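You operate a simulated robot arm through the tools that you are given. There is no shell and no other tool. Be economical: measure what you need, move in short steps, check, and stop when the job is done.

You run a simulated two-armed robot. Do the job below in one go: nothing can be reset, and whatever is moved stays where it is left.

TASK
Tip the vacuum's full dust tray into the green bin, refit it and vacuum the green-tab patch.
Fine: lid shut before sucking; nozzle back; vacuum off again; leave the other patches. Set down upright: vacuum nozzle.

Only the result counts: the job must be done as asked and must still hold three seconds after the hand-in. Knocking over, shifting, dropping, spilling or breaking anything else fails it. Lids that push on must go on centred and level and be pressed home; caps that screw on are set level and turned clockwise until they are tight.

THE ROBOT
Two 7-joint arms with three-finger grippers on one trunk, on a base that drives. Base frame: it is fixed to the floor where the robot stands at the start and does not move with it; the origin is under the middle of the robot, x ahead of it, y to its left, z up. Readings come in mm, degrees, newtons and seconds.
The left shoulder is at the start at [30, 124, 908], the right one opposite. With the tool pointing down near the work surface each hand reaches from about 100 to 700 mm from the robot's upright axis, wherever it stands, measured 20 degrees to its own side. Places, roughly: blue-tab patch [1800, -1100, 800]; green bin [1000, 0, 200]; green-tab patch [1400, -1300, 800]; orange switch [600, -200, 500]; orange-tab patch [1200, -1400, 800]; vacuum lid [500, -100, 500]; yellow-tab patch [1600, -1200, 800]. Payload 2.2 kg a hand.
The tool frame of a hand sits at the grasp point between the pads (the TCP): z along the fingers, y along the line on which they close. The tips reach 28 mm beyond it. The gripper opens to 102 mm. The gripper's body begins 71 mm behind the TCP.
Orientation is that of the tool frame in the base frame, as a unit quaternion [x, y, z, w]. With the fingers straight down and closing along the base's y, the tool's x points along the base's -x, its y along +y and its z along -z.

THE INTERFACE
- The arms move only by the tool step_arm. It takes "left_rows", "right_rows" or both (then of equal length, played together; a hand with none holds still); each is a list of rows, each a list of 3 entries, a list of its own where there are three numbers: the opening, from 0 (shut) to 1 (fully open), then the shift along the tool's x, y, z in units of 25 mm (1.0 is 25 mm), then the turn, a rotation vector about the tool's x, y, z in units of 8 degrees (1.0 is 8 degrees). In form: [[fingers, [x, y, z], [rx, ry, rz]], ...]. A call has 1 to 10 rows; each row shifts and turns the commanded pose from where the row before left it, along the tool's axes as they then stand. A call with a number of a shift or a turn outside -1 to 1 is refused whole. A row lasts 0.2 s, in which the tool goes at most 50 mm and 8.6 degrees; a call with a longer step from one row to the next is refused whole, and so is a gripper value outside its range. Where a pose cannot be reached the arm comes as near as it can. A force on the tool above 90 N (or 10 N above the force at the start of the call, whichever is more), or a blocked arm, ends the call early, and 0.2 s more pass. Each finger halts on what it meets, pressing with about 28 N; the grip force reading is that of the motor and also rises with nothing between the fingers. The clock runs only during rows and for 0.2 s after the last one: add rows that do not move to give the fingers time. The reply holds the time, the measured pose of the TCP, the force on the tool along the base axes, the opening and the grip force, in the units named above and with some noise, with the torque about the TCP (base axes, N m) and any sound that the robot's microphone picked up.
- Cameras (640 x 400 px; columns grow to the right, rows downward): "scene" is now at [39.7, -6.9, 1611.3]; the picture's right is [-0.11, -0.99, 0.00], its down [-0.88, 0.10, -0.47] and it looks along [0.46, -0.05, -0.88] (base axes); focal length 292 px, centre (320, 200). "left" rides on the left gripper at [72, 38, -86] in its tool frame; the picture's right is [-0.46, 0.89, 0.00], its down [-0.60, -0.32, -0.73] and it looks along [-0.65, -0.34, 0.68] (tool axes); focal length 256 px, centre (320, 200). "right" rides on the right gripper at [69, 44, -86] in its tool frame; the picture's right is [-0.53, 0.85, 0.00], its down [-0.58, -0.36, -0.73] and it looks along [-0.62, -0.39, 0.68] (tool axes); focal length 256 px, centre (320, 200). There is no depth. A picture from a camera that has moved, and an enlarged one, comes with that camera's place and axes in the base frame and with its lens. The place of the scene camera against the robot may be out by one fixed shift of up to 12 mm in any direction.
- capture(camera): a new picture of that camera. The clock stands still meanwhile.
- slide_trunk(by): slides the trunk up (or, below 0, down) by that many mm; the arms and the scene camera ride with it, the base frame stays. It gives what a move gives, with no picture.
- roll_base(legs): drives the robot by 1 to 6 legs, each [ahead, left, turn to the left] in mm, mm and degrees, along the robot's own axes; the way and the turn of a leg run together, so that a leg with both is an arc; at most 1500 mm and 180 degrees a leg. The arms and the cameras ride along, it lands a little off, and it stops where it bumps. It gives what a move gives.
- pan_tilt(pan, tilt): turns the head with the scene camera to pan (to the left, within 143 degrees either way) and tilt (down, from -29 to 69), counted from straight ahead of the robot. It gives what a move gives.
- inspect(camera, box): a new picture of the part [left, top, right, bottom] of that camera's present view, enlarged. The clock stands still meanwhile.
- sign_off(): hands the job in; it is judged then, once.

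Go step by step. Nothing tells you exact positions but the pictures and the camera data: compare them with the known pose of the tool, close in by small moves and look again before you grip or let go. The budget is 120 turns and 100 pictures, counting those below and the enlarged ones. Unless the task says otherwise, let go and move clear before handing in, and close with one line.

The tools are called after "Emit:" as name(argument=value, ...) on one line, values as JSON. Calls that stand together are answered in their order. step_arm: Moves the arms, as the interface text tells. Its arguments: {"type":"object","properties":{"left_rows":{"type":"array"},"right_rows":{"type":"array"}},"required":[]} The other tools are called the same way: slide_trunk (by) slides the trunk up or down; roll_base (legs) drives the base; pan_tilt (pan, tilt) turns the head that bears the scene camera; capture (camera) takes a picture; inspect (camera, box) takes an enlarged picture of a part of a camera's view; sign_off () hands the job in.

At the start:

```text
t: 0.0
left_ee_pos: [613.1, 83.2, 873.3]
left_tcp_rot: [0.001, 1.0, 0.0, 0.0]
left_force: [0.4, 1.2, 1.4]
left_torque: [0.03, 0.01, -0.01]
left_grip_width: 102.1
left_grip_force: 0.0
right_ee_pos: [365.0, -331.7, 809.6]
right_tcp_rot: [0.0, 1.0, 0.001, 0.001]
right_force: [0.1, -1.1, 0.3]
right_torque: [-0.01, -0.02, -0.01]
right_grip_width: 101.8
right_grip_force: 0.0
trunk travel left (down, up): [-150.0, 390.0]
robot x, y, heading: [-2.6, -1.5, 0.3]
head pan, tilt: [-6.2, 62.2]
```

scene: 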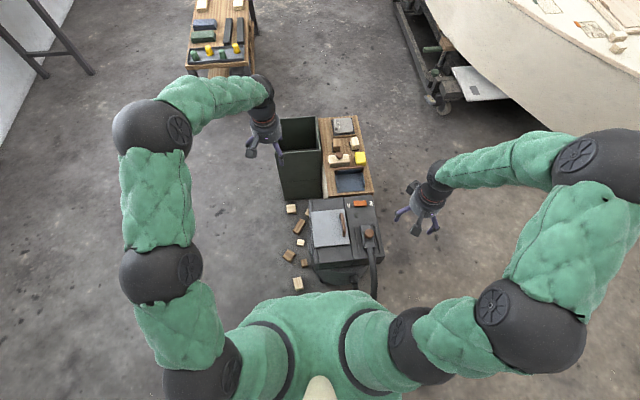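
right: 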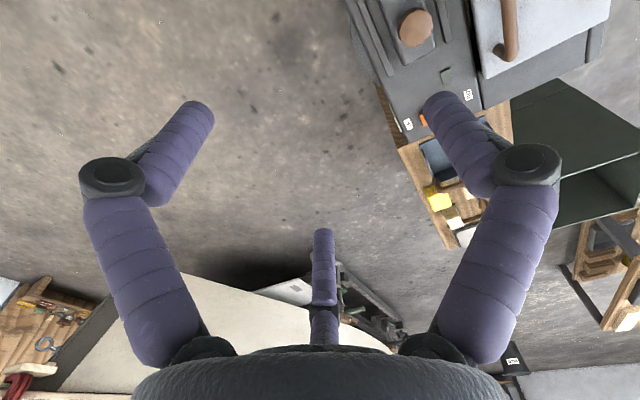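
left: 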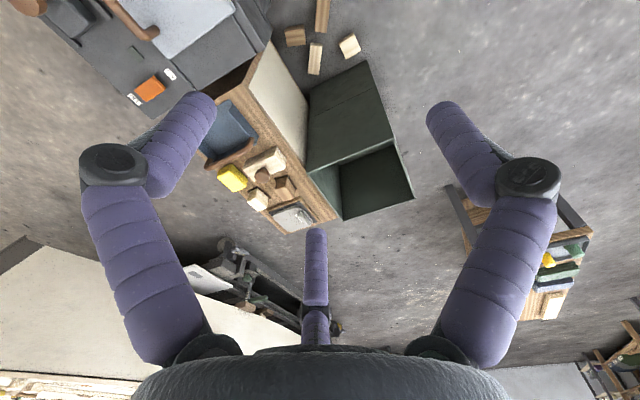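

I see the vacuum just ahead of me with a grey lid, an orange switch and a nozzle knob, and the green bin behind it. First I'll enlarge the view of the vacuum and the patch area.

Emit:
inspect(camera="scene", box=[260, 100, 420, 300])

Emit:
pan_tilt(pan=-42, tilt=30)

Emit:
capture(camera="scene")

```text
2.00 times, centred on (340, 200) of scene
camera zoom: at [39.7, -6.9, 1611.3], right [-0.11, -0.99, 0.0], down [-0.88, 0.1, -0.47], along [0.46, -0.05, -0.88], focal length 584 px, centre (280, 200)
```

zoom: 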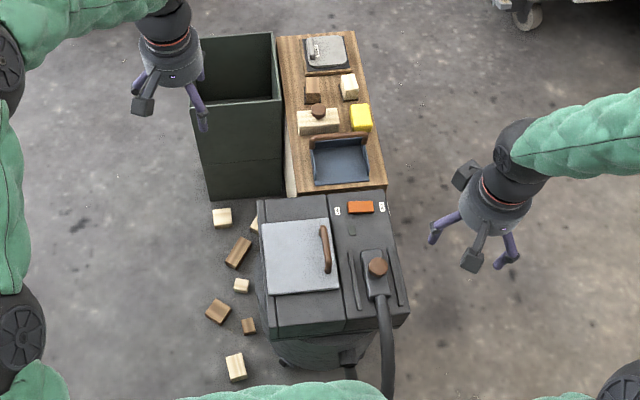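

```text
t: 1.0
left_ee_pos: [611.1, 84.3, 873.3]
left_tcp_rot: [0.0, 1.0, -0.001, 0.0]
left_force: [-0.4, 0.7, 0.3]
left_torque: [0.0, 0.02, 0.02]
left_grip_width: 102.1
left_grip_force: 0.0
right_ee_pos: [365.8, -331.8, 809.5]
right_tcp_rot: [-0.001, 1.0, 0.0, 0.0]
right_force: [-0.2, -0.1, 0.0]
right_torque: [-0.01, -0.01, 0.01]
right_grip_width: 101.9
right_grip_force: 0.0
trunk travel left (down, up): [-150.0, 390.0]
robot x, y, heading: [1.2, -4.6, 0.2]
head pan, tilt: [-42.0, 30.0]
```

```text
95 pictures are left
camera scene: at [43.2, -60.4, 1655.8], right [-0.67, -0.74, 0.0], down [-0.37, 0.33, -0.87], along [0.64, -0.58, -0.5], focal length 292 px, centre (320, 200)
```

scene: 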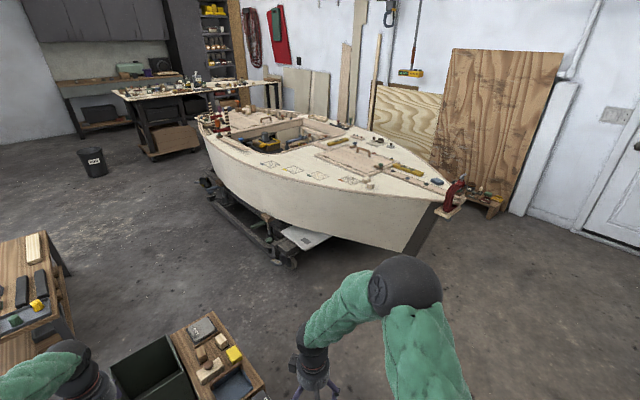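

Emit:
inspect(camera="scene", box=[230, 130, 420, 210])

Emit:
pan_tilt(pan=-14, tilt=64)

Emit:
inspect(camera="scene", box=[235, 180, 365, 320])

```text
3.37 times, centred on (325, 170) of scene
camera zoom: at [43.2, -60.4, 1655.8], right [-0.67, -0.74, 0.0], down [-0.37, 0.33, -0.87], along [0.64, -0.58, -0.5], focal length 984 px, centre (303, 301)
```

zoom: 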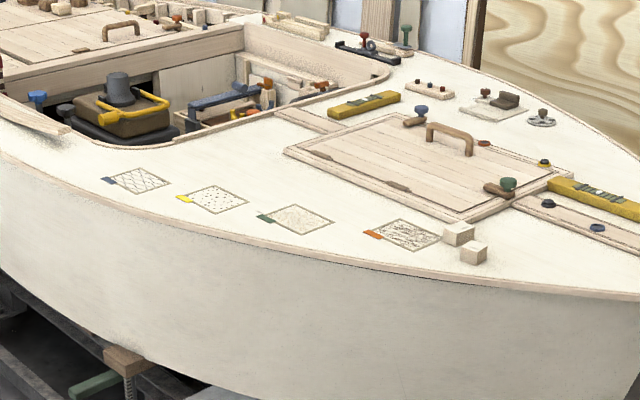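

```text
t: 2.0
left_ee_pos: [612.2, 85.1, 873.5]
left_tcp_rot: [0.0, 1.0, 0.0, 0.001]
left_force: [0.0, -0.7, -0.2]
left_torque: [0.01, -0.02, 0.0]
left_grip_width: 101.7
left_grip_force: 0.0
right_ee_pos: [366.3, -331.3, 809.8]
right_tcp_rot: [0.0, 1.0, 0.001, 0.0]
right_force: [-0.6, 0.1, -0.4]
right_torque: [0.0, 0.01, 0.02]
right_grip_width: 101.9
right_grip_force: 0.1
trunk travel left (down, up): [-150.0, 390.0]
robot x, y, heading: [0.1, 1.1, 0.1]
head pan, tilt: [-14.0, 64.0]
```

```text
2.86 times, centred on (300, 250) of scene
camera zoom: at [36.1, -15.0, 1609.3], right [-0.24, -0.97, 0.0], down [-0.87, 0.22, -0.44], along [0.43, -0.11, -0.9], focal length 835 px, centre (377, 57)
```

zoom: 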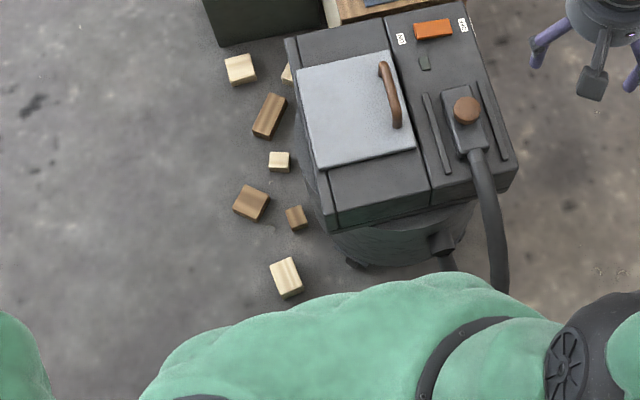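

I take the vacuum lid to be around (490,-100,500), with its handle on the right side (about y -150). The orange switch sits at the far end and the nozzle dock at the right. I'll bring the left hand camera over for a closer look.

Emit:
step_arm(left_rows=[[1, [1, -0.2, 0.4], [0, 0, 0]], [1, [1, -0.2, 0.4], [0, 0, 0]], [1, [1, -0.2, 0.4], [0, 0, 0]], [1, [1, -0.2, 0.4], [0, 0, 0]], [1, [1, -0.2, 0.4], [0, 0, 0]], [1, [1, -0.2, 0.4], [0, 0, 0]], [1, [1, -0.2, 0.4], [0, 0, 0]], [1, [1, -0.2, 0.4], [0, 0, 0]], [1, [1, -0.2, 0.4], [0, 0, 0]], [1, [1, -0.2, 0.4], [0, 0, 0]]])

Emit:
capture(camera="left")

```text
t: 4.2
left_ee_pos: [361.5, 34.4, 774.1]
left_tcp_rot: [0.0, 1.0, 0.0, 0.0]
left_force: [0.1, -0.8, 0.2]
left_torque: [0.01, 0.0, 0.01]
left_grip_width: 101.9
left_grip_force: 0.1
right_ee_pos: [365.5, -331.5, 810.1]
right_tcp_rot: [0.0, 1.0, 0.0, 0.0]
right_force: [-0.5, 0.1, -0.3]
right_torque: [-0.01, 0.01, 0.02]
right_grip_width: 101.9
right_grip_force: 0.2
trunk travel left (down, up): [-150.0, 390.0]
robot x, y, heading: [-0.1, 1.0, 0.0]
head pan, tilt: [-14.0, 64.0]
```

```text
92 pictures are left
camera left: at [290.8, 72.2, 860.3], right [0.46, 0.89, 0.0], down [0.6, -0.32, 0.73], along [0.65, -0.34, -0.68], focal length 256 px, centre (320, 200)
```

left: 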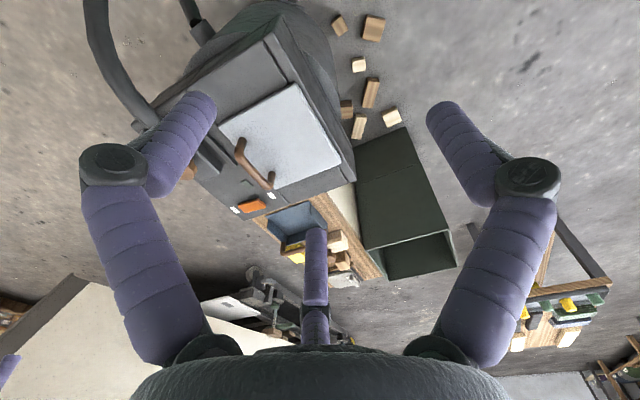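

Emit:
inspect(camera="left", box=[120, 0, 380, 250])

```text
1.60 times, centred on (250, 125) of left
camera zoom: at [290.8, 72.2, 860.3], right [0.46, 0.89, 0.0], down [0.6, -0.32, 0.73], along [0.65, -0.34, -0.68], focal length 410 px, centre (432, 320)
```

zoom: 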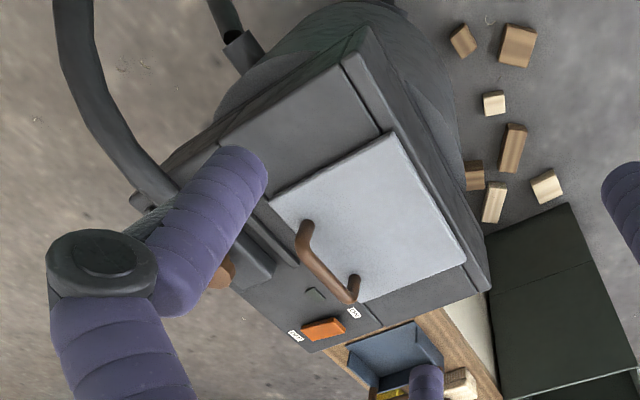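

The lid's bar handle triangulates to about x 437–525, y -145, z 530, running along x, so the hinge is likely on the left edge at y about -20. I'll bring the right hand above it.

Emit:
step_arm(right_rows=[[0.6, [-0.57, 0.935, 0.85], [0, 0, 0]], [0.6, [-0.57, 0.935, 0.85], [0, 0, 0]], [0.6, [-0.57, 0.935, 0.85], [0, 0, 0]], [0.6, [-0.57, 0.935, 0.85], [0, 0, 0]], [0.6, [-0.57, 0.935, 0.85], [0, 0, 0]], [0.6, [-0.57, 0.935, 0.85], [0, 0, 0]], [0.6, [-0.57, 0.935, 0.85], [0, 0, 0]], [0.6, [-0.57, 0.935, 0.85], [0, 0, 0]]])

Emit:
inspect(camera="left", box=[120, 0, 380, 250])

Emit:
inspect(camera="scene", box=[235, 180, 365, 320])

```text
t: 6.0
left_ee_pos: [362.7, 34.2, 774.4]
left_tcp_rot: [0.0, 1.0, 0.0, 0.0]
left_force: [-0.5, -0.4, 0.7]
left_torque: [0.0, 0.01, 0.0]
left_grip_width: 101.9
left_grip_force: 0.0
right_ee_pos: [479.7, -145.3, 639.7]
right_tcp_rot: [0.0, 1.0, 0.0, 0.0]
right_force: [1.3, 0.0, -0.8]
right_torque: [0.04, 0.04, 0.03]
right_grip_width: 61.2
right_grip_force: 0.1
trunk travel left (down, up): [-150.0, 390.0]
robot x, y, heading: [-0.5, -2.4, -0.1]
head pan, tilt: [-14.0, 64.0]
```

```text
1.60 times, centred on (250, 125) of left
camera zoom: at [291.6, 72.3, 860.1], right [0.47, 0.89, 0.0], down [0.6, -0.32, 0.73], along [0.65, -0.34, -0.68], focal length 410 px, centre (432, 320)
```

zoom: 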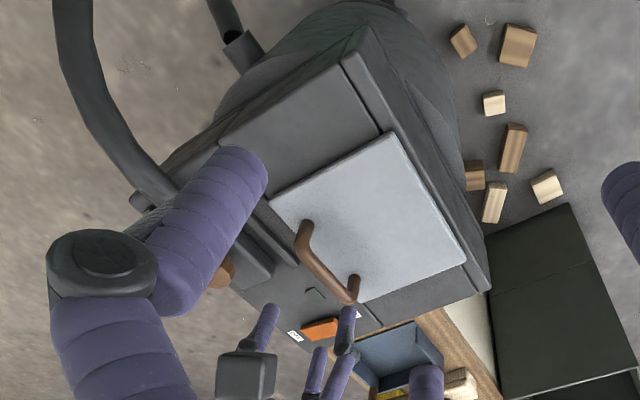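

```text
2.86 times, centred on (300, 250) of scene
camera zoom: at [36.5, -14.6, 1609.2], right [-0.24, -0.97, 0.0], down [-0.87, 0.22, -0.44], along [0.42, -0.11, -0.9], focal length 835 px, centre (377, 57)
```

zoom: 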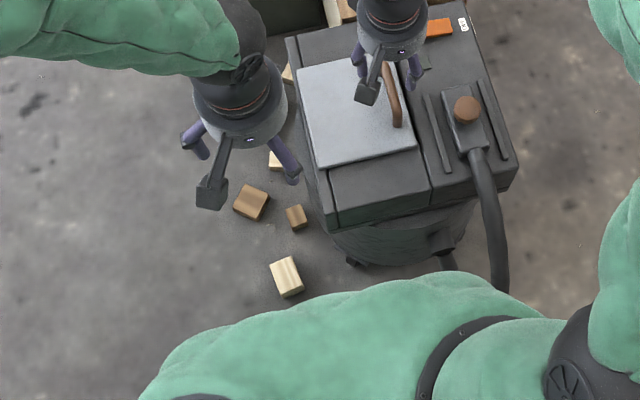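

The hand looks lined up over the bar. I'll lower it to z 558 and check.

Emit:
step_arm(right_rows=[[0.5, [0, 0, 0.8], [0, 0, 0]], [0.5, [0, 0, 0.8], [0, 0, 0]], [0.5, [0, 0, 0.8], [0, 0, 0]], [0.5, [0, 0, 0.8], [0, 0, 0]]])

Emit:
inspect(camera="left", box=[180, 100, 310, 220])

Emit:
inspect(camera="scene", box=[320, 180, 410, 260])

```text
t: 7.0
left_ee_pos: [362.5, 33.6, 773.7]
left_tcp_rot: [0.001, 1.0, 0.0, 0.0]
left_force: [-0.1, -0.4, 0.8]
left_torque: [-0.01, 0.0, 0.04]
left_grip_width: 101.8
left_grip_force: 0.0
right_ee_pos: [479.1, -145.4, 560.1]
right_tcp_rot: [0.0, 1.0, 0.001, 0.0]
right_force: [0.2, 0.2, -0.7]
right_torque: [0.0, 0.0, -0.03]
right_grip_width: 51.3
right_grip_force: 0.1
trunk travel left (down, up): [-150.0, 390.0]
robot x, y, heading: [-1.7, 3.6, 0.3]
head pan, tilt: [-14.0, 64.0]
```

```text
3.33 times, centred on (245, 160) of left
camera zoom: at [291.5, 72.2, 860.2], right [0.46, 0.89, 0.0], down [0.6, -0.32, 0.73], along [0.65, -0.34, -0.68], focal length 853 px, centre (570, 333)
```

zoom: 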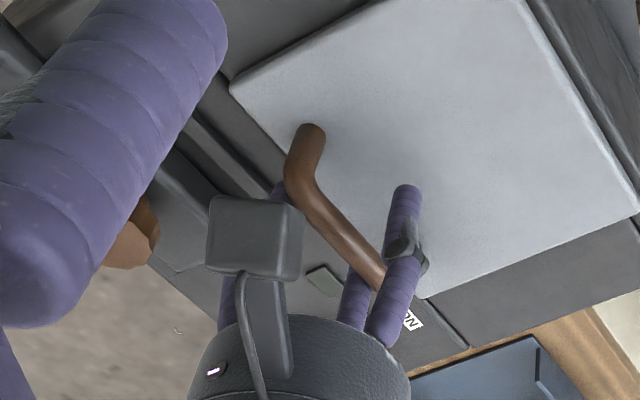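

```text
5.00 times, centred on (365, 220) of scene
camera zoom: at [36.3, -14.9, 1609.2], right [-0.24, -0.97, 0.0], down [-0.87, 0.22, -0.44], along [0.42, -0.11, -0.9], focal length 1461 px, centre (95, 100)
```

zoom: 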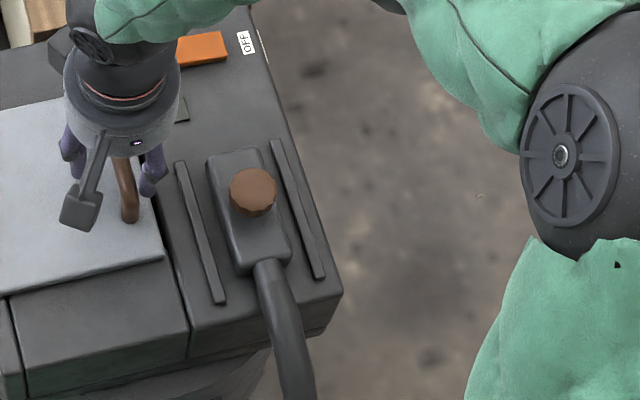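

The bar is between the fingers. I'll lower to 540 and close.

Emit:
step_arm(right_rows=[[0.5, [0, 0, 0.8], [0, 0, 0]], [0.2, [0, 0, 0], [0, 0, 0]], [0, [0, 0, 0], [0, 0, 0]], [0, [0, 0, 0], [0, 0, 0]], [0, [0, 0, 0], [0, 0, 0]]])

Emit:
inspect(camera="left", box=[180, 100, 310, 220])

```text
t: 8.2
left_ee_pos: [361.1, 32.2, 775.1]
left_tcp_rot: [0.001, 1.0, 0.001, 0.001]
left_force: [0.4, -0.4, 0.1]
left_torque: [-0.03, 0.03, 0.0]
left_grip_width: 102.1
left_grip_force: 0.1
right_ee_pos: [477.6, -150.4, 542.3]
right_tcp_rot: [0.002, 1.0, -0.002, -0.001]
right_force: [-12.3, -55.6, 17.3]
right_torque: [0.32, -1.04, 0.26]
right_grip_width: 20.6
right_grip_force: 45.0
trunk travel left (down, up): [-150.0, 390.0]
robot x, y, heading: [1.7, 4.5, -0.1]
head pan, tilt: [-14.0, 64.0]
```

```text
3.33 times, centred on (245, 160) of left
camera zoom: at [290.2, 69.7, 861.0], right [0.47, 0.88, 0.0], down [0.6, -0.32, 0.73], along [0.65, -0.34, -0.68], focal length 853 px, centre (570, 333)
```

zoom: 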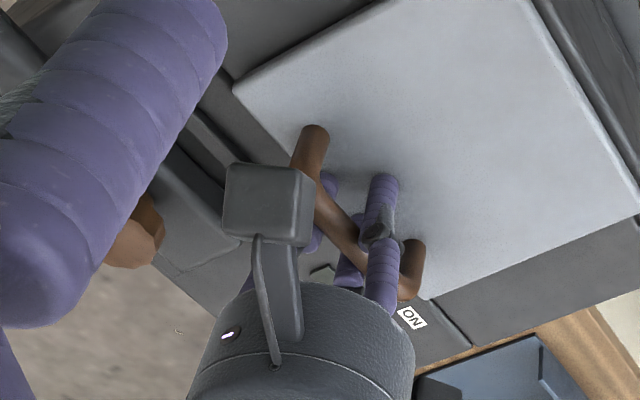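

The grip is on but pulling sideways, so the bar sits a few mm further right. I'll ease over, then lift the lid slightly along its arc about a left-side hinge.

Emit:
step_arm(right_rows=[[0, [0, -0.3, 0], [0, 0, 0]], [0, [0, 0.1, -0.3], [0, 0, 0]], [0, [0, 0.16, -0.4], [0, 0, 0]]])

Emit:
inspect(camera="left", box=[180, 70, 340, 220])

```text
t: 9.0
left_ee_pos: [362.2, 35.4, 774.6]
left_tcp_rot: [0.001, 1.0, 0.0, 0.0]
left_force: [0.4, -0.7, 0.3]
left_torque: [0.02, 0.02, 0.0]
left_grip_width: 102.2
left_grip_force: 0.0
right_ee_pos: [477.7, -144.7, 559.2]
right_tcp_rot: [-0.001, 1.0, 0.001, -0.001]
right_force: [-0.4, -7.2, -1.6]
right_torque: [-0.43, 0.39, -0.16]
right_grip_width: 20.7
right_grip_force: 44.9
trunk travel left (down, up): [-150.0, 390.0]
robot x, y, heading: [1.8, 5.3, -0.3]
head pan, tilt: [-14.0, 64.0]
```

```text
2.67 times, centred on (260, 145) of left
camera zoom: at [291.5, 72.7, 860.3], right [0.46, 0.89, 0.0], down [0.6, -0.32, 0.73], along [0.65, -0.34, -0.68], focal length 683 px, centre (480, 347)
```

zoom: 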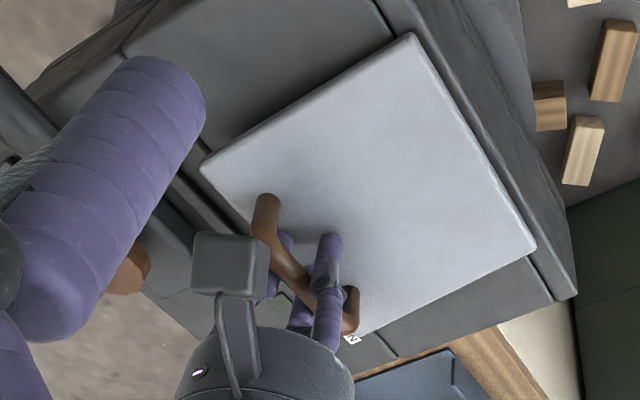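

The lid is opening freely about the left hinge. I'll move the left hand out of the way while continuing the arc.

Emit:
step_arm(left_rows=[[1, [0.5, 1, 0], [0, 0, 0]], [1, [0.5, 1, 0], [0, 0, 0]], [1, [0.5, 1, 0], [0, 0, 0]], [1, [0.5, 1, 0], [0, 0, 0]], [1, [0, 1, 0], [0, 0, 0]], [1, [0, 1, 0], [0, 0, 0]], [1, [0, 1, 0], [0, 0, 0]]], right_rows=[[0, [0, 0.2, -0.42], [0, 0, 0]], [0, [0, 0.24, -0.42], [0, 0, 0]], [0, [0, 0.3, -0.38], [0, 0, 0]], [0, [0, 0.3, -0.38], [0, 0, 0]], [0, [0, 0.36, -0.32], [0, 0, 0]], [0, [0, 0.36, -0.32], [0, 0, 0]], [0, [0, 0.82, -0.49], [0, 0, 0]]])

Emit:
capture(camera="scene")

```text
t: 10.6
left_ee_pos: [313.5, 209.4, 772.9]
left_tcp_rot: [0.0, 1.0, 0.0, -0.001]
left_force: [-0.2, 0.4, 1.0]
left_torque: [-0.01, 0.0, -0.01]
left_grip_width: 102.2
left_grip_force: 0.1
right_ee_pos: [476.2, -81.6, 624.3]
right_tcp_rot: [-0.001, 1.0, 0.0, -0.001]
right_force: [-0.3, 13.2, -29.6]
right_torque: [-0.18, -0.36, -0.36]
right_grip_width: 21.0
right_grip_force: 45.0
trunk travel left (down, up): [-150.0, 390.0]
robot x, y, heading: [-0.7, 1.0, 0.1]
head pan, tilt: [-14.0, 64.0]
```

```text
84 pictures are left
camera scene: at [38.0, -13.5, 1609.1], right [-0.24, -0.97, 0.0], down [-0.87, 0.22, -0.44], along [0.42, -0.11, -0.9], focal length 292 px, centre (320, 200)
```

scene: 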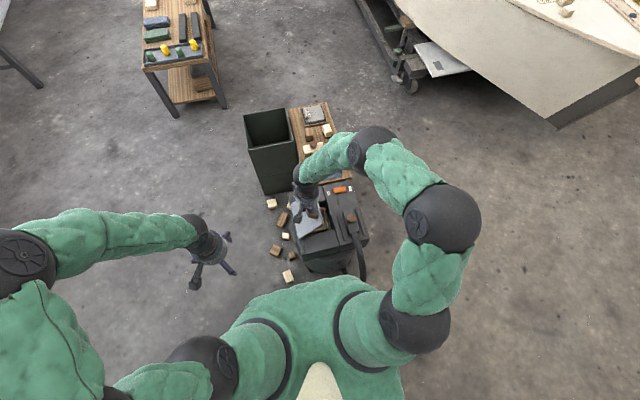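

The force is purely radial toward the hinge, so my arc is slightly too large. I'll tighten it and continue toward vertical.

Emit:
step_arm(right_rows=[[0, [0, 0.4, -0.11], [0, 0, 0]], [0, [0, 0.4, -0.11], [0, 0, 0]], [0, [0, 0.39, -0.1], [0, 0, 0]], [0, [0, 0.39, -0.1], [0, 0, 0]]])

Emit:
inspect(camera="scene", box=[240, 150, 400, 290])

```text
t: 11.6
left_ee_pos: [311.7, 208.6, 773.3]
left_tcp_rot: [0.0, 1.0, 0.0, 0.001]
left_force: [0.1, -0.8, -0.3]
left_torque: [0.01, -0.01, 0.02]
left_grip_width: 102.0
left_grip_force: 0.0
right_ee_pos: [478.1, -42.3, 637.9]
right_tcp_rot: [0.001, 1.0, 0.0, 0.001]
right_force: [-11.8, -2.7, -2.3]
right_torque: [-0.29, 0.0, -0.8]
right_grip_width: 21.1
right_grip_force: 45.0
trunk travel left (down, up): [-150.0, 390.0]
robot x, y, heading: [-0.2, 0.3, 0.0]
head pan, tilt: [-14.0, 64.0]
```

```text
2.86 times, centred on (320, 220) of scene
camera zoom: at [34.9, -14.9, 1609.4], right [-0.24, -0.97, 0.0], down [-0.87, 0.22, -0.44], along [0.43, -0.11, -0.9], focal length 835 px, centre (320, 143)
```

zoom: 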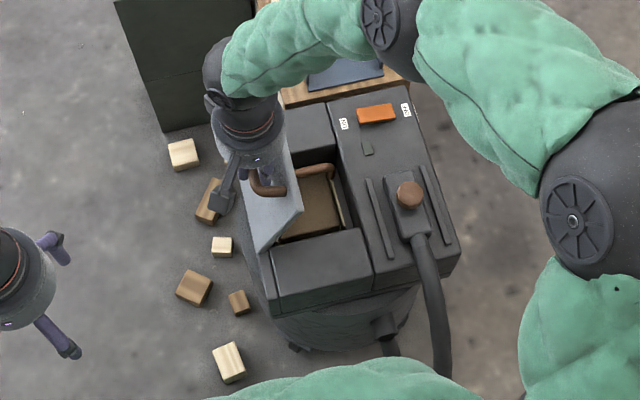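

Emit:
step_arm(right_rows=[[0, [0, 0.44, -0.05], [0, 0, 0]], [0, [0, 0.44, -0.02], [0, 0, 0]], [0, [0, 0.44, 0.02], [0, 0, 0]], [0, [0, 0.44, 0.06], [0, 0, 0]], [0, [0, 0.43, 0.1], [0, 0, 0]]])

Emit:
inspect(camera="scene", box=[240, 150, 400, 290])

```text
t: 12.8
left_ee_pos: [311.4, 209.7, 774.3]
left_tcp_rot: [0.0, 1.0, 0.0, 0.0]
left_force: [0.4, 0.2, -0.2]
left_torque: [0.0, 0.01, 0.01]
left_grip_width: 102.1
left_grip_force: 0.0
right_ee_pos: [478.3, 13.3, 633.0]
right_tcp_rot: [0.0, 1.0, 0.001, -0.001]
right_force: [-13.1, -0.5, -0.9]
right_torque: [-0.15, -0.07, -0.7]
right_grip_width: 21.2
right_grip_force: 45.3
trunk travel left (down, up): [-150.0, 390.0]
robot x, y, heading: [0.7, 0.9, 0.3]
head pan, tilt: [-14.0, 64.0]
```

```text
2.86 times, centred on (320, 220) of scene
camera zoom: at [34.9, -14.8, 1609.3], right [-0.24, -0.97, 0.0], down [-0.87, 0.22, -0.44], along [0.43, -0.11, -0.9], focal length 835 px, centre (320, 143)
```

zoom: 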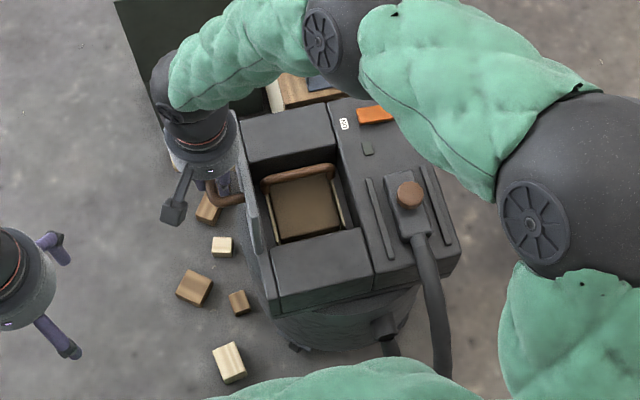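

The lid is about upright. I'll carry it a bit further, then open the fingers a little and rise.

Emit:
step_arm(right_rows=[[0, [0, 0.42, 0.13], [0, 0, 0]], [0, [0, 0.41, 0.16], [0, 0, 0]], [0, [0, 0.39, 0.19], [0, 0, 0]], [0, [0, 0.37, 0.22], [0, 0, 0]]])

Emit:
inspect(camera="scene", box=[240, 150, 400, 290])

```text
t: 13.8
left_ee_pos: [309.6, 204.4, 775.4]
left_tcp_rot: [0.004, 1.0, 0.0, 0.001]
left_force: [0.2, 0.3, -0.1]
left_torque: [-0.03, 0.01, 0.01]
left_grip_width: 102.2
left_grip_force: 0.1
right_ee_pos: [477.4, 35.2, 624.3]
right_tcp_rot: [0.005, 1.0, -0.011, -0.003]
right_force: [-16.6, -30.4, 42.7]
right_torque: [-0.06, 0.59, -0.36]
right_grip_width: 21.0
right_grip_force: 45.3
trunk travel left (down, up): [-150.0, 390.0]
robot x, y, heading: [-1.6, -0.6, -0.4]
head pan, tilt: [-14.0, 64.0]
stopped in row 4 (right hand): the force on the tool passed its limit at 102 N (the readings are from after the stop); the commanded pose is now the measured one
```

```text
2.86 times, centred on (320, 220) of scene
camera zoom: at [30.9, -17.0, 1609.8], right [-0.25, -0.97, 0.0], down [-0.87, 0.22, -0.44], along [0.43, -0.11, -0.9], focal length 835 px, centre (320, 143)
```

zoom: 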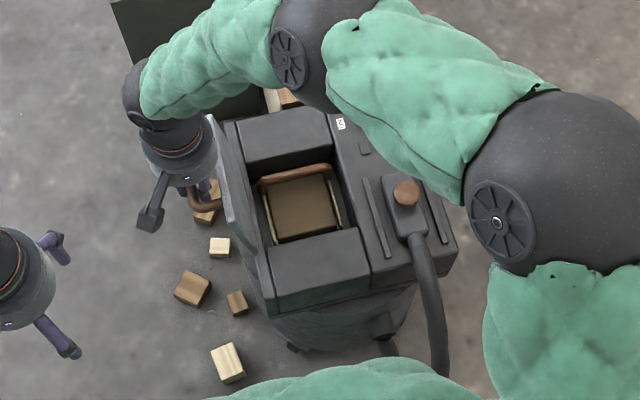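

The lid has hit its stop just past vertical. I'll release and rise.

Emit:
step_arm(right_rows=[[0.38, [0, 0, 0], [0, 0, 0]], [0.38, [0, 0, -0.3], [0, 0, 0]], [0.38, [0, 0.2, -0.8], [0, 0, 0]], [0.38, [0, 0, -1], [0, 0, 0]], [0.38, [0, 0, -1], [0, 0, 0]], [0.38, [0, 0, -1], [0, 0, 0]], [0.6, [0, -1, -1], [0, 0, 0]], [0.6, [0, -1, -1], [0, 0, 0]], [0.6, [0, -1, 0], [0, 0, 0]]])

Emit:
inspect(camera="scene", box=[240, 150, 400, 290])

```text
t: 15.8
left_ee_pos: [313.0, 206.7, 773.8]
left_tcp_rot: [0.002, 1.0, -0.001, 0.001]
left_force: [0.3, -1.3, -0.7]
left_torque: [-0.01, 0.0, 0.02]
left_grip_width: 102.1
left_grip_force: 0.0
right_ee_pos: [480.2, -29.4, 775.1]
right_tcp_rot: [0.004, 1.0, -0.006, -0.002]
right_force: [0.1, 0.3, -0.8]
right_torque: [0.02, -0.01, 0.01]
right_grip_width: 61.0
right_grip_force: 0.0
trunk travel left (down, up): [-150.0, 390.0]
robot x, y, heading: [1.0, -2.2, -0.1]
head pan, tilt: [-14.0, 64.0]
```

```text
2.86 times, centred on (320, 220) of scene
camera zoom: at [35.7, -16.8, 1609.2], right [-0.25, -0.97, 0.0], down [-0.87, 0.22, -0.44], along [0.42, -0.11, -0.9], focal length 835 px, centre (320, 143)
```

zoom: 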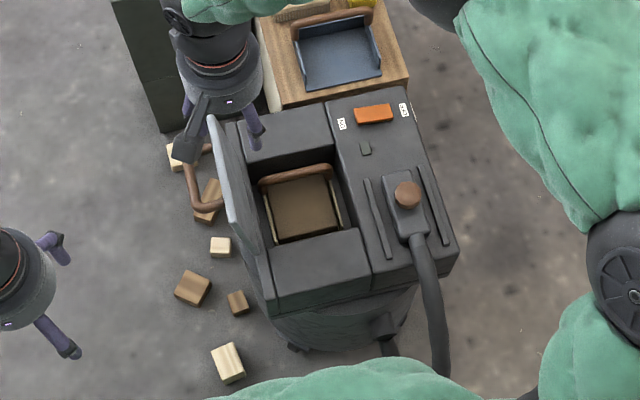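

The lid stays open and I can see the tray, with its own bar handle across the far side and brown dust inside. I'll look closer with the right hand camera.

Emit:
step_arm(right_rows=[[0.6, [1, 0, 0], [0, 0, 0]], [0.6, [1, 0.2, 0], [0, 0, 0]], [0.6, [1, 0.2, 0], [0, 0, 0]], [0.6, [1, 0.2, 0.3], [0, 0, 0]], [0.6, [1, 0.2, 0.6], [0, 0, 0]], [0.6, [0.8, 0.2, 0.8], [0, 0, 0]], [0.6, [0.5, 0, 0.8], [0, 0, 0]]])

Emit:
capture(camera="right")

```text
t: 17.4
left_ee_pos: [312.0, 207.8, 773.0]
left_tcp_rot: [0.001, 1.0, 0.001, 0.0]
left_force: [-1.5, -0.4, -0.5]
left_torque: [0.01, 0.04, 0.03]
left_grip_width: 102.3
left_grip_force: 0.1
right_ee_pos: [322.3, -3.6, 712.5]
right_tcp_rot: [0.004, 1.0, -0.006, -0.003]
right_force: [-0.2, 0.1, 0.0]
right_torque: [0.01, 0.01, 0.01]
right_grip_width: 61.2
right_grip_force: 0.1
trunk travel left (down, up): [-150.0, 390.0]
robot x, y, heading: [-0.6, -1.8, -0.3]
head pan, tilt: [-14.0, 64.0]
```

```text
79 pictures are left
camera right: at [255.0, 42.8, 798.4], right [0.54, 0.84, -0.01], down [0.58, -0.36, 0.73], along [0.61, -0.4, -0.68], focal length 256 px, centre (320, 200)
```

right: 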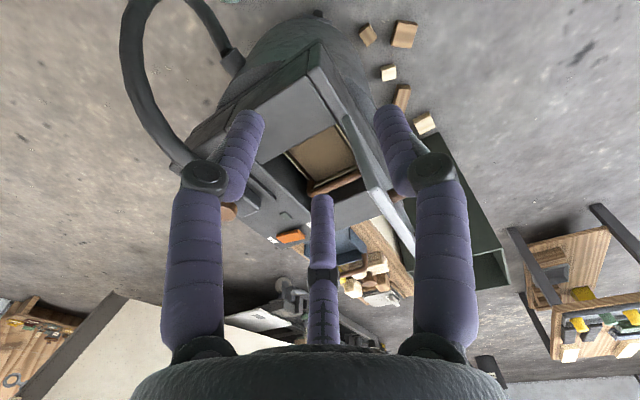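

Emit:
inspect(camera="right", box=[240, 110, 380, 230])

Emit:
inspect(camera="scene", box=[295, 120, 385, 270])

```text
3.33 times, centred on (310, 170) of right
camera zoom: at [255.0, 42.8, 798.4], right [0.54, 0.84, -0.01], down [0.58, -0.36, 0.73], along [0.61, -0.4, -0.68], focal length 853 px, centre (353, 300)
```

zoom: 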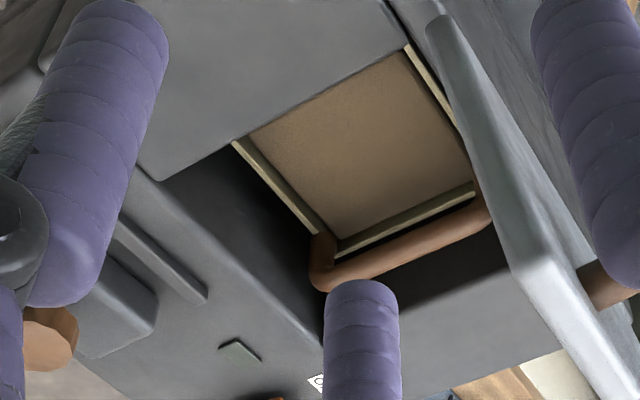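

```text
2.67 times, centred on (340, 195) of scene
camera zoom: at [35.7, -16.3, 1609.3], right [-0.25, -0.97, 0.0], down [-0.87, 0.22, -0.44], along [0.42, -0.11, -0.9], focal length 779 px, centre (267, 213)
```

zoom: 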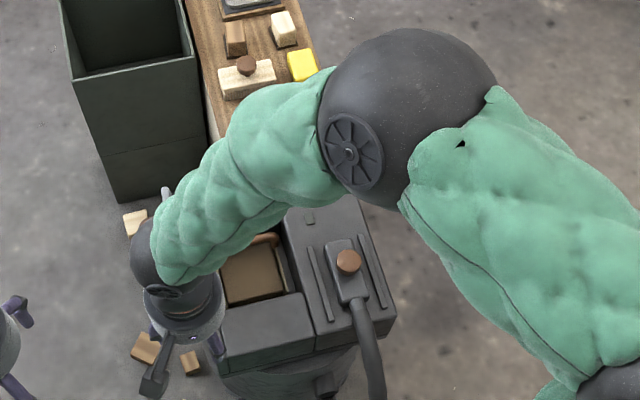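

The tray handle bar seems to be near x 535, z 462, recessed below the deck. I need a top-down view to judge finger clearance, so I'll move above and tilt the hand so its camera looks straight down.

Emit:
step_arm(right_rows=[[0.6, [-0.9, -0.7, 0], [0, 0, 0]], [0.6, [-0.9, -0.7, 0], [0, 0, 0]], [0.6, [-0.9, -0.7, 0], [0, 0, 0]], [0.6, [-0.9, -0.7, 0], [0, 0, 0]], [0.6, [-0.9, -0.7, 0], [0, 0, 0]], [0.6, [-0.9, -0.7, 0], [0, 0, 0]], [0.6, [-0.9, 0, 0], [0, 0, 0]], [0.6, [-0.9, 0, 0], [0, 0, 0]]])

Emit:
step_arm(right_rows=[[0.6, [0, 0, 0], [-0.53, 0.85, 0]], [0.6, [0, 0, 0], [-0.53, 0.85, 0]], [0.6, [0, 0, 0], [-0.53, 0.85, 0]], [0.6, [0, 0, 0], [-0.53, 0.85, 0]], [0.6, [0, 0, 0], [-0.53, 0.85, 0]]])

Emit:
capture(camera="right")

```text
t: 19.2
left_ee_pos: [312.2, 207.2, 773.7]
left_tcp_rot: [0.002, 1.0, -0.001, -0.001]
left_force: [0.4, -0.3, -0.3]
left_torque: [-0.02, -0.03, 0.01]
left_grip_width: 101.9
left_grip_force: 0.0
right_ee_pos: [503.2, -110.1, 713.0]
right_tcp_rot: [0.003, 1.0, -0.007, -0.003]
right_force: [0.5, -0.5, 0.5]
right_torque: [-0.01, -0.02, -0.01]
right_grip_width: 60.9
right_grip_force: 0.0
trunk travel left (down, up): [-150.0, 390.0]
robot x, y, heading: [1.5, -0.2, -0.1]
head pan, tilt: [-14.0, 64.0]
```

```text
t: 20.4
left_ee_pos: [312.4, 205.6, 773.1]
left_tcp_rot: [0.001, 1.0, 0.0, 0.0]
left_force: [-0.1, 0.4, 0.6]
left_torque: [-0.01, 0.02, -0.02]
left_grip_width: 101.8
left_grip_force: 0.0
right_ee_pos: [502.6, -111.3, 714.1]
right_tcp_rot: [0.005, 0.94, 0.176, -0.294]
right_force: [-0.7, 0.2, 0.1]
right_torque: [0.02, 0.05, -0.01]
right_grip_width: 61.3
right_grip_force: 0.0
trunk travel left (down, up): [-150.0, 390.0]
robot x, y, heading: [0.2, -0.5, -0.1]
head pan, tilt: [-14.0, 64.0]
```

```text
76 pictures are left
camera right: at [497.6, -104.8, 831.8], right [0.54, 0.84, -0.02], down [0.84, -0.53, 0.12], along [0.09, -0.08, -0.99], focal length 256 px, centre (320, 200)
```

right: 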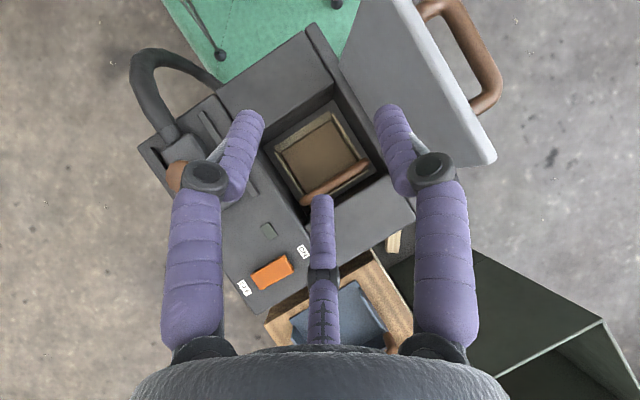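

Emit:
inspect(camera="right", box=[250, 80, 400, 230])

```text
2.67 times, centred on (325, 155) of right
camera zoom: at [497.6, -104.8, 831.8], right [0.54, 0.84, -0.02], down [0.84, -0.53, 0.12], along [0.09, -0.08, -0.99], focal length 683 px, centre (307, 320)
```

zoom: 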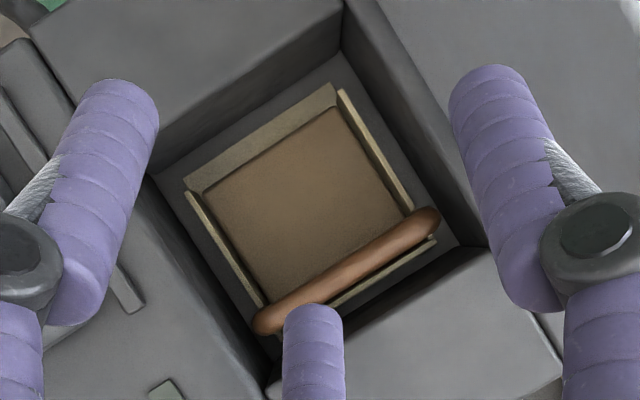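

From above the tray is clear: four walls, with a raised bar at about (520,-101,483) and roughly 19 mm of space behind it to the compartment wall. I'll straighten the hand and yaw it 90° so the fingers close along x.

Emit:
step_arm(right_rows=[[0.6, [0, 0, 0], [0.53, -0.85, 0]], [0.6, [0, 0, 0], [0.53, -0.85, 0]], [0.6, [0, 0, 0], [0.53, -0.85, 0]], [0.6, [0, 0, 0], [0.53, -0.85, 0]], [0.6, [0, 0, 0], [0.53, -0.85, 0]]])

Emit:
step_arm(right_rows=[[0.5, [0, 0, 0], [0, 0, -1]], [0.4, [0, 0, 0], [0, 0, -1]], [0.4, [0, 0, 0], [0, 0, -1]], [0.4, [0, 0, 0], [0, 0, -1]], [0.4, [0, 0, 0], [0, 0, -1]], [0.4, [0, 0, 0], [0, 0, -1]], [0.4, [0, 0, 0], [0, 0, -1]], [0.4, [0, 0, 0], [0, 0, -1]], [0.4, [0, 0, 0], [0, 0, -1]], [0.4, [0, 0, 0], [0, 0, -1]]])

```text
t: 21.6
left_ee_pos: [312.7, 206.5, 774.1]
left_tcp_rot: [0.002, 1.0, -0.001, 0.0]
left_force: [0.1, -0.9, -0.2]
left_torque: [0.0, 0.02, -0.02]
left_grip_width: 102.0
left_grip_force: 0.0
right_ee_pos: [502.4, -110.1, 714.8]
right_tcp_rot: [0.002, 1.0, -0.008, -0.002]
right_force: [-0.3, -0.4, -0.3]
right_torque: [0.0, 0.0, -0.04]
right_grip_width: 61.4
right_grip_force: 0.1
trunk travel left (down, up): [-150.0, 390.0]
robot x, y, heading: [-0.0, 0.8, -0.3]
head pan, tilt: [-14.0, 64.0]
```

```text
t: 23.8
left_ee_pos: [312.8, 206.2, 773.4]
left_tcp_rot: [0.001, 1.0, 0.001, 0.0]
left_force: [0.5, 0.1, 0.4]
left_torque: [0.0, 0.03, 0.02]
left_grip_width: 101.7
left_grip_force: 0.1
right_ee_pos: [502.4, -110.8, 714.3]
right_tcp_rot: [-0.641, 0.768, -0.003, -0.006]
right_force: [0.5, 0.7, 0.5]
right_torque: [-0.03, -0.04, 0.0]
right_grip_width: 40.5
right_grip_force: 0.0
trunk travel left (down, up): [-150.0, 390.0]
robot x, y, heading: [-7.4, -4.4, -0.3]
head pan, tilt: [-14.0, 64.0]
```

Emit:
step_arm(right_rows=[[0.26, [0, 0, 0.5], [0, 0, -1]], [0.26, [-0.15, -0.32, 0.8], [0, 0, -0.25]], [0.26, [-0.15, -0.32, 0.8], [0, 0, 0]], [0.26, [0, 0, 0.8], [0, 0, 0]], [0.26, [0, 0, 0.8], [0, 0, 0]], [0.26, [0, 0, 0.8], [0, 0, 0]], [0.26, [0, 0, 0.8], [0, 0, 0]], [0.26, [0, 0, 0.8], [0, 0, 0]], [0.26, [0, 0, 0], [0, 0, 0]]])

Emit:
capture(camera="right")

Emit:
inspect(camera="scene", box=[295, 180, 385, 260])

```text
t: 25.8
left_ee_pos: [310.8, 206.3, 773.7]
left_tcp_rot: [0.002, 1.0, 0.0, 0.0]
left_force: [-0.2, -0.3, 0.2]
left_torque: [0.03, 0.04, 0.03]
left_grip_width: 101.9
left_grip_force: 0.2
right_ee_pos: [517.0, -107.6, 561.3]
right_tcp_rot: [-0.705, 0.709, -0.004, -0.007]
right_force: [-0.1, -0.8, 0.4]
right_torque: [0.0, 0.01, -0.06]
right_grip_width: 26.3
right_grip_force: 0.1
trunk travel left (down, up): [-150.0, 390.0]
robot x, y, heading: [3.1, -4.2, -0.2]
head pan, tilt: [-14.0, 64.0]
```

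```text
74 pictures are left
camera right: at [473.0, -173.9, 647.6], right [-0.84, 0.54, 0.0], down [0.37, 0.58, 0.72], along [0.39, 0.61, -0.69], focal length 256 px, centre (320, 200)
```

right: 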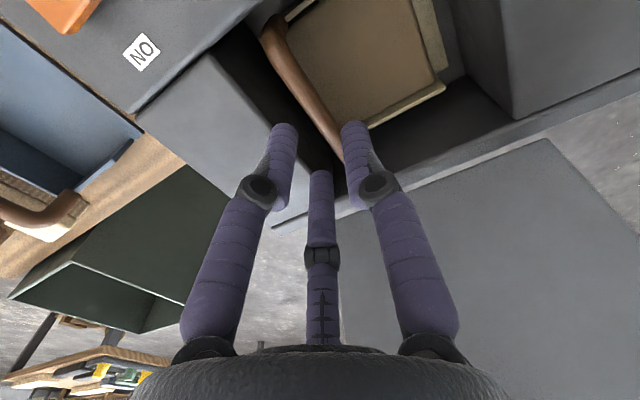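

```text
5.00 times, centred on (340, 220) of scene
camera zoom: at [35.7, -16.3, 1609.3], right [-0.25, -0.97, 0.0], down [-0.87, 0.22, -0.44], along [0.42, -0.11, -0.9], focal length 1461 px, centre (220, 100)
```

zoom: 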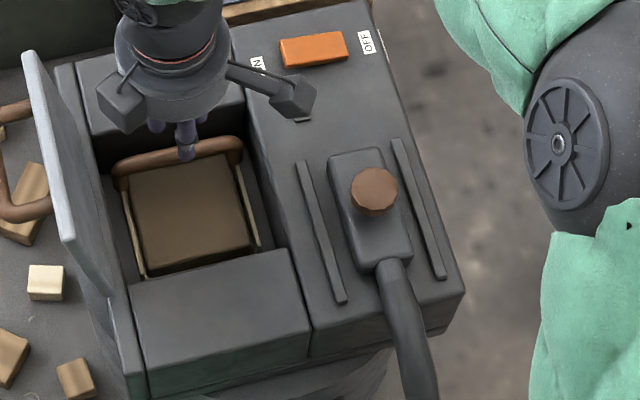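

Emit:
step_arm(right_rows=[[0.26, [-0.1, -0.06, 0.8], [0, 0, 0]], [0.26, [0, 0, 0.8], [0, 0, 0]]])

Emit:
inspect(camera="right", box=[230, 60, 430, 220])

Emit:
inspect(camera="scene", box=[310, 190, 360, 230])

```text
t: 26.4
left_ee_pos: [313.0, 206.1, 772.9]
left_tcp_rot: [0.002, 1.0, 0.0, 0.0]
left_force: [0.5, -0.6, 0.3]
left_torque: [0.03, -0.02, 0.01]
left_grip_width: 102.3
left_grip_force: 0.1
right_ee_pos: [518.9, -105.4, 520.5]
right_tcp_rot: [-0.705, 0.71, -0.003, -0.007]
right_force: [0.4, -0.6, 0.6]
right_torque: [0.01, 0.0, -0.01]
right_grip_width: 26.4
right_grip_force: 0.0
trunk travel left (down, up): [-150.0, 390.0]
robot x, y, heading: [1.1, 0.4, -0.1]
head pan, tilt: [-14.0, 64.0]
```

```text
2.50 times, centred on (330, 140) of right
camera zoom: at [475.9, -173.0, 607.3], right [-0.84, 0.54, 0.0], down [0.37, 0.58, 0.72], along [0.39, 0.61, -0.69], focal length 640 px, centre (295, 350)
```

zoom: 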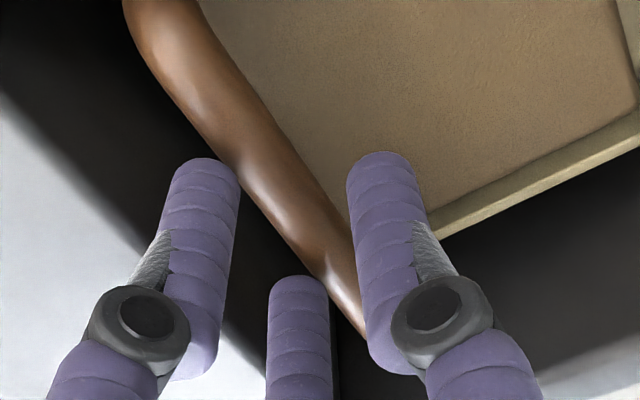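

```text
10.00 times, centred on (335, 210) of scene
camera zoom: at [35.9, -16.4, 1609.2], right [-0.25, -0.97, 0.0], down [-0.87, 0.22, -0.44], along [0.42, -0.11, -0.9], focal length 2923 px, centre (170, 100)
```

zoom: 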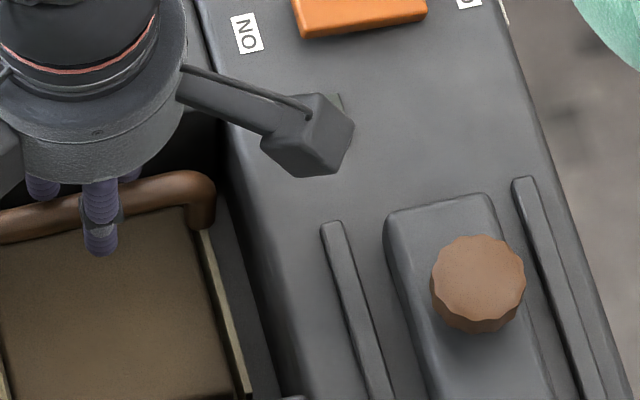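

The bar lies between the fingers but closer to the far one, and there is enough wall clearance behind. I'll shift 3 mm ahead, open slightly and descend to z 492.

Emit:
step_arm(right_rows=[[0.29, [0, -0.14, 0], [0, 0, 0]], [0.29, [0, 0, 0.5], [0, 0, 0]], [0.29, [0, 0, 0.6], [0, 0, 0]]])

Emit:
inspect(camera="right", box=[230, 60, 430, 220])

```text
t: 27.2
left_ee_pos: [313.0, 206.0, 773.1]
left_tcp_rot: [0.001, 1.0, 0.0, 0.0]
left_force: [0.5, -0.5, 0.2]
left_torque: [0.02, 0.0, 0.03]
left_grip_width: 102.0
left_grip_force: 0.0
right_ee_pos: [521.6, -104.4, 495.0]
right_tcp_rot: [-0.704, 0.71, -0.003, -0.005]
right_force: [-0.2, -0.3, -0.3]
right_torque: [0.02, -0.01, -0.02]
right_grip_width: 29.7
right_grip_force: 0.0
trunk travel left (down, up): [-150.0, 390.0]
robot x, y, heading: [0.7, -0.3, -0.1]
head pan, tilt: [-14.0, 64.0]
```

```text
2.50 times, centred on (330, 140) of right
camera zoom: at [478.9, -171.9, 581.0], right [-0.84, 0.54, 0.0], down [0.37, 0.58, 0.72], along [0.39, 0.61, -0.69], focal length 640 px, centre (295, 350)
```

zoom: 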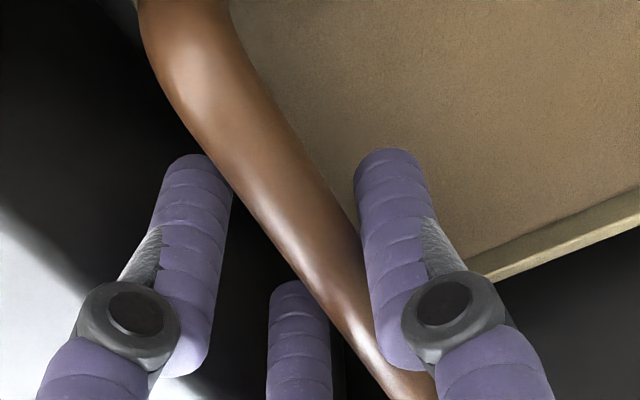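

Emit:
step_arm(right_rows=[[0.29, [0, 0, 0.25], [0, 0, 0]], [0, [0, 0, 0], [0, 0, 0]], [0, [0, 0, 0], [0, 0, 0]], [0, [0, 0, 0], [0, 0, 0]]])

Emit:
inspect(camera="right", box=[230, 60, 430, 220])

```text
t: 28.2
left_ee_pos: [312.7, 206.8, 773.8]
left_tcp_rot: [0.002, 1.0, 0.0, 0.0]
left_force: [-0.8, 0.0, 1.0]
left_torque: [0.0, -0.04, 0.0]
left_grip_width: 101.9
left_grip_force: 0.1
right_ee_pos: [521.5, -103.6, 487.3]
right_tcp_rot: [-0.705, 0.709, -0.002, -0.008]
right_force: [0.0, 0.1, 0.1]
right_torque: [-0.01, -0.02, 0.02]
right_grip_width: 20.6
right_grip_force: 28.4
trunk travel left (down, up): [-150.0, 390.0]
robot x, y, heading: [0.3, -1.9, -0.1]
head pan, tilt: [-14.0, 64.0]
```

```text
2.50 times, centred on (330, 140) of right
camera zoom: at [478.6, -171.7, 574.7], right [-0.84, 0.54, 0.0], down [0.37, 0.58, 0.72], along [0.39, 0.61, -0.69], focal length 640 px, centre (295, 350)
```

zoom: 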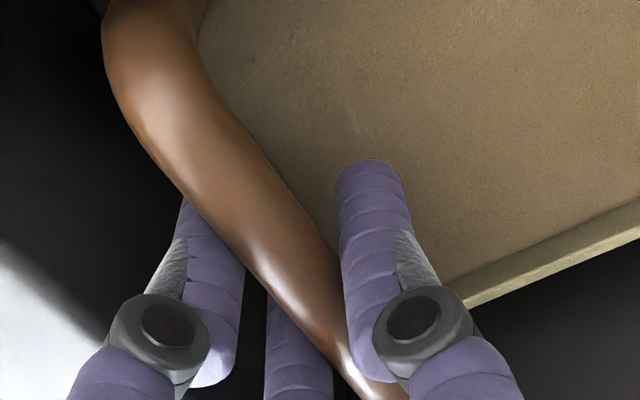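

The bar is gripped. I'll lift slowly and check the tray's tilt.

Emit:
step_arm(right_rows=[[0, [0, 0, -0.2], [0, 0, 0]], [0, [0, 0, -0.3], [0, 0, 0]], [0, [0, 0, -0.3], [0, 0, 0]], [0, [0, 0, 0], [0, 0, 0]]])

Emit:
inspect(camera="scene", box=[295, 180, 385, 260])

Emit:
capture(camera="right")

```text
t: 29.2
left_ee_pos: [312.5, 207.5, 773.2]
left_tcp_rot: [0.002, 1.0, -0.001, 0.001]
left_force: [-0.4, 0.0, -0.2]
left_torque: [0.02, 0.0, 0.01]
left_grip_width: 102.0
left_grip_force: 0.1
right_ee_pos: [522.0, -103.9, 507.2]
right_tcp_rot: [-0.705, 0.71, -0.002, -0.008]
right_force: [-0.3, -0.3, 0.1]
right_torque: [0.01, -0.04, 0.01]
right_grip_width: 21.3
right_grip_force: 28.5
trunk travel left (down, up): [-150.0, 390.0]
robot x, y, heading: [-1.2, -1.7, -0.1]
head pan, tilt: [-14.0, 64.0]
```

```text
5.00 times, centred on (340, 220) of scene
camera zoom: at [35.8, -16.3, 1609.2], right [-0.25, -0.97, 0.0], down [-0.87, 0.22, -0.44], along [0.42, -0.11, -0.9], focal length 1461 px, centre (220, 100)
```

zoom: 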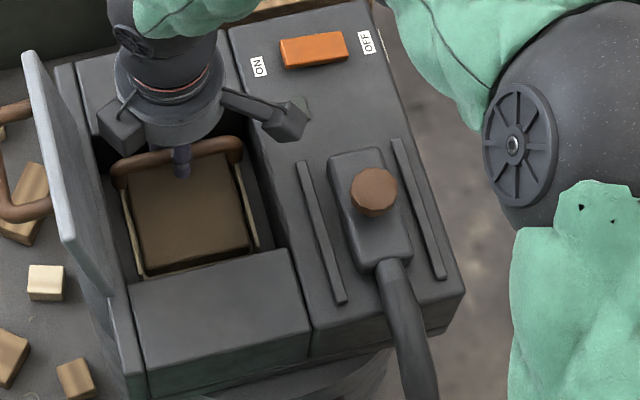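

```text
67 pictures are left
camera right: at [478.8, -171.3, 594.1], right [-0.84, 0.54, 0.0], down [0.37, 0.58, 0.72], along [0.39, 0.61, -0.69], focal length 256 px, centre (320, 200)
```

right: 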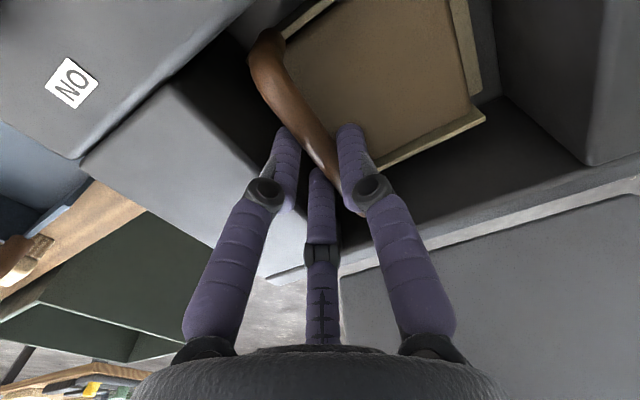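

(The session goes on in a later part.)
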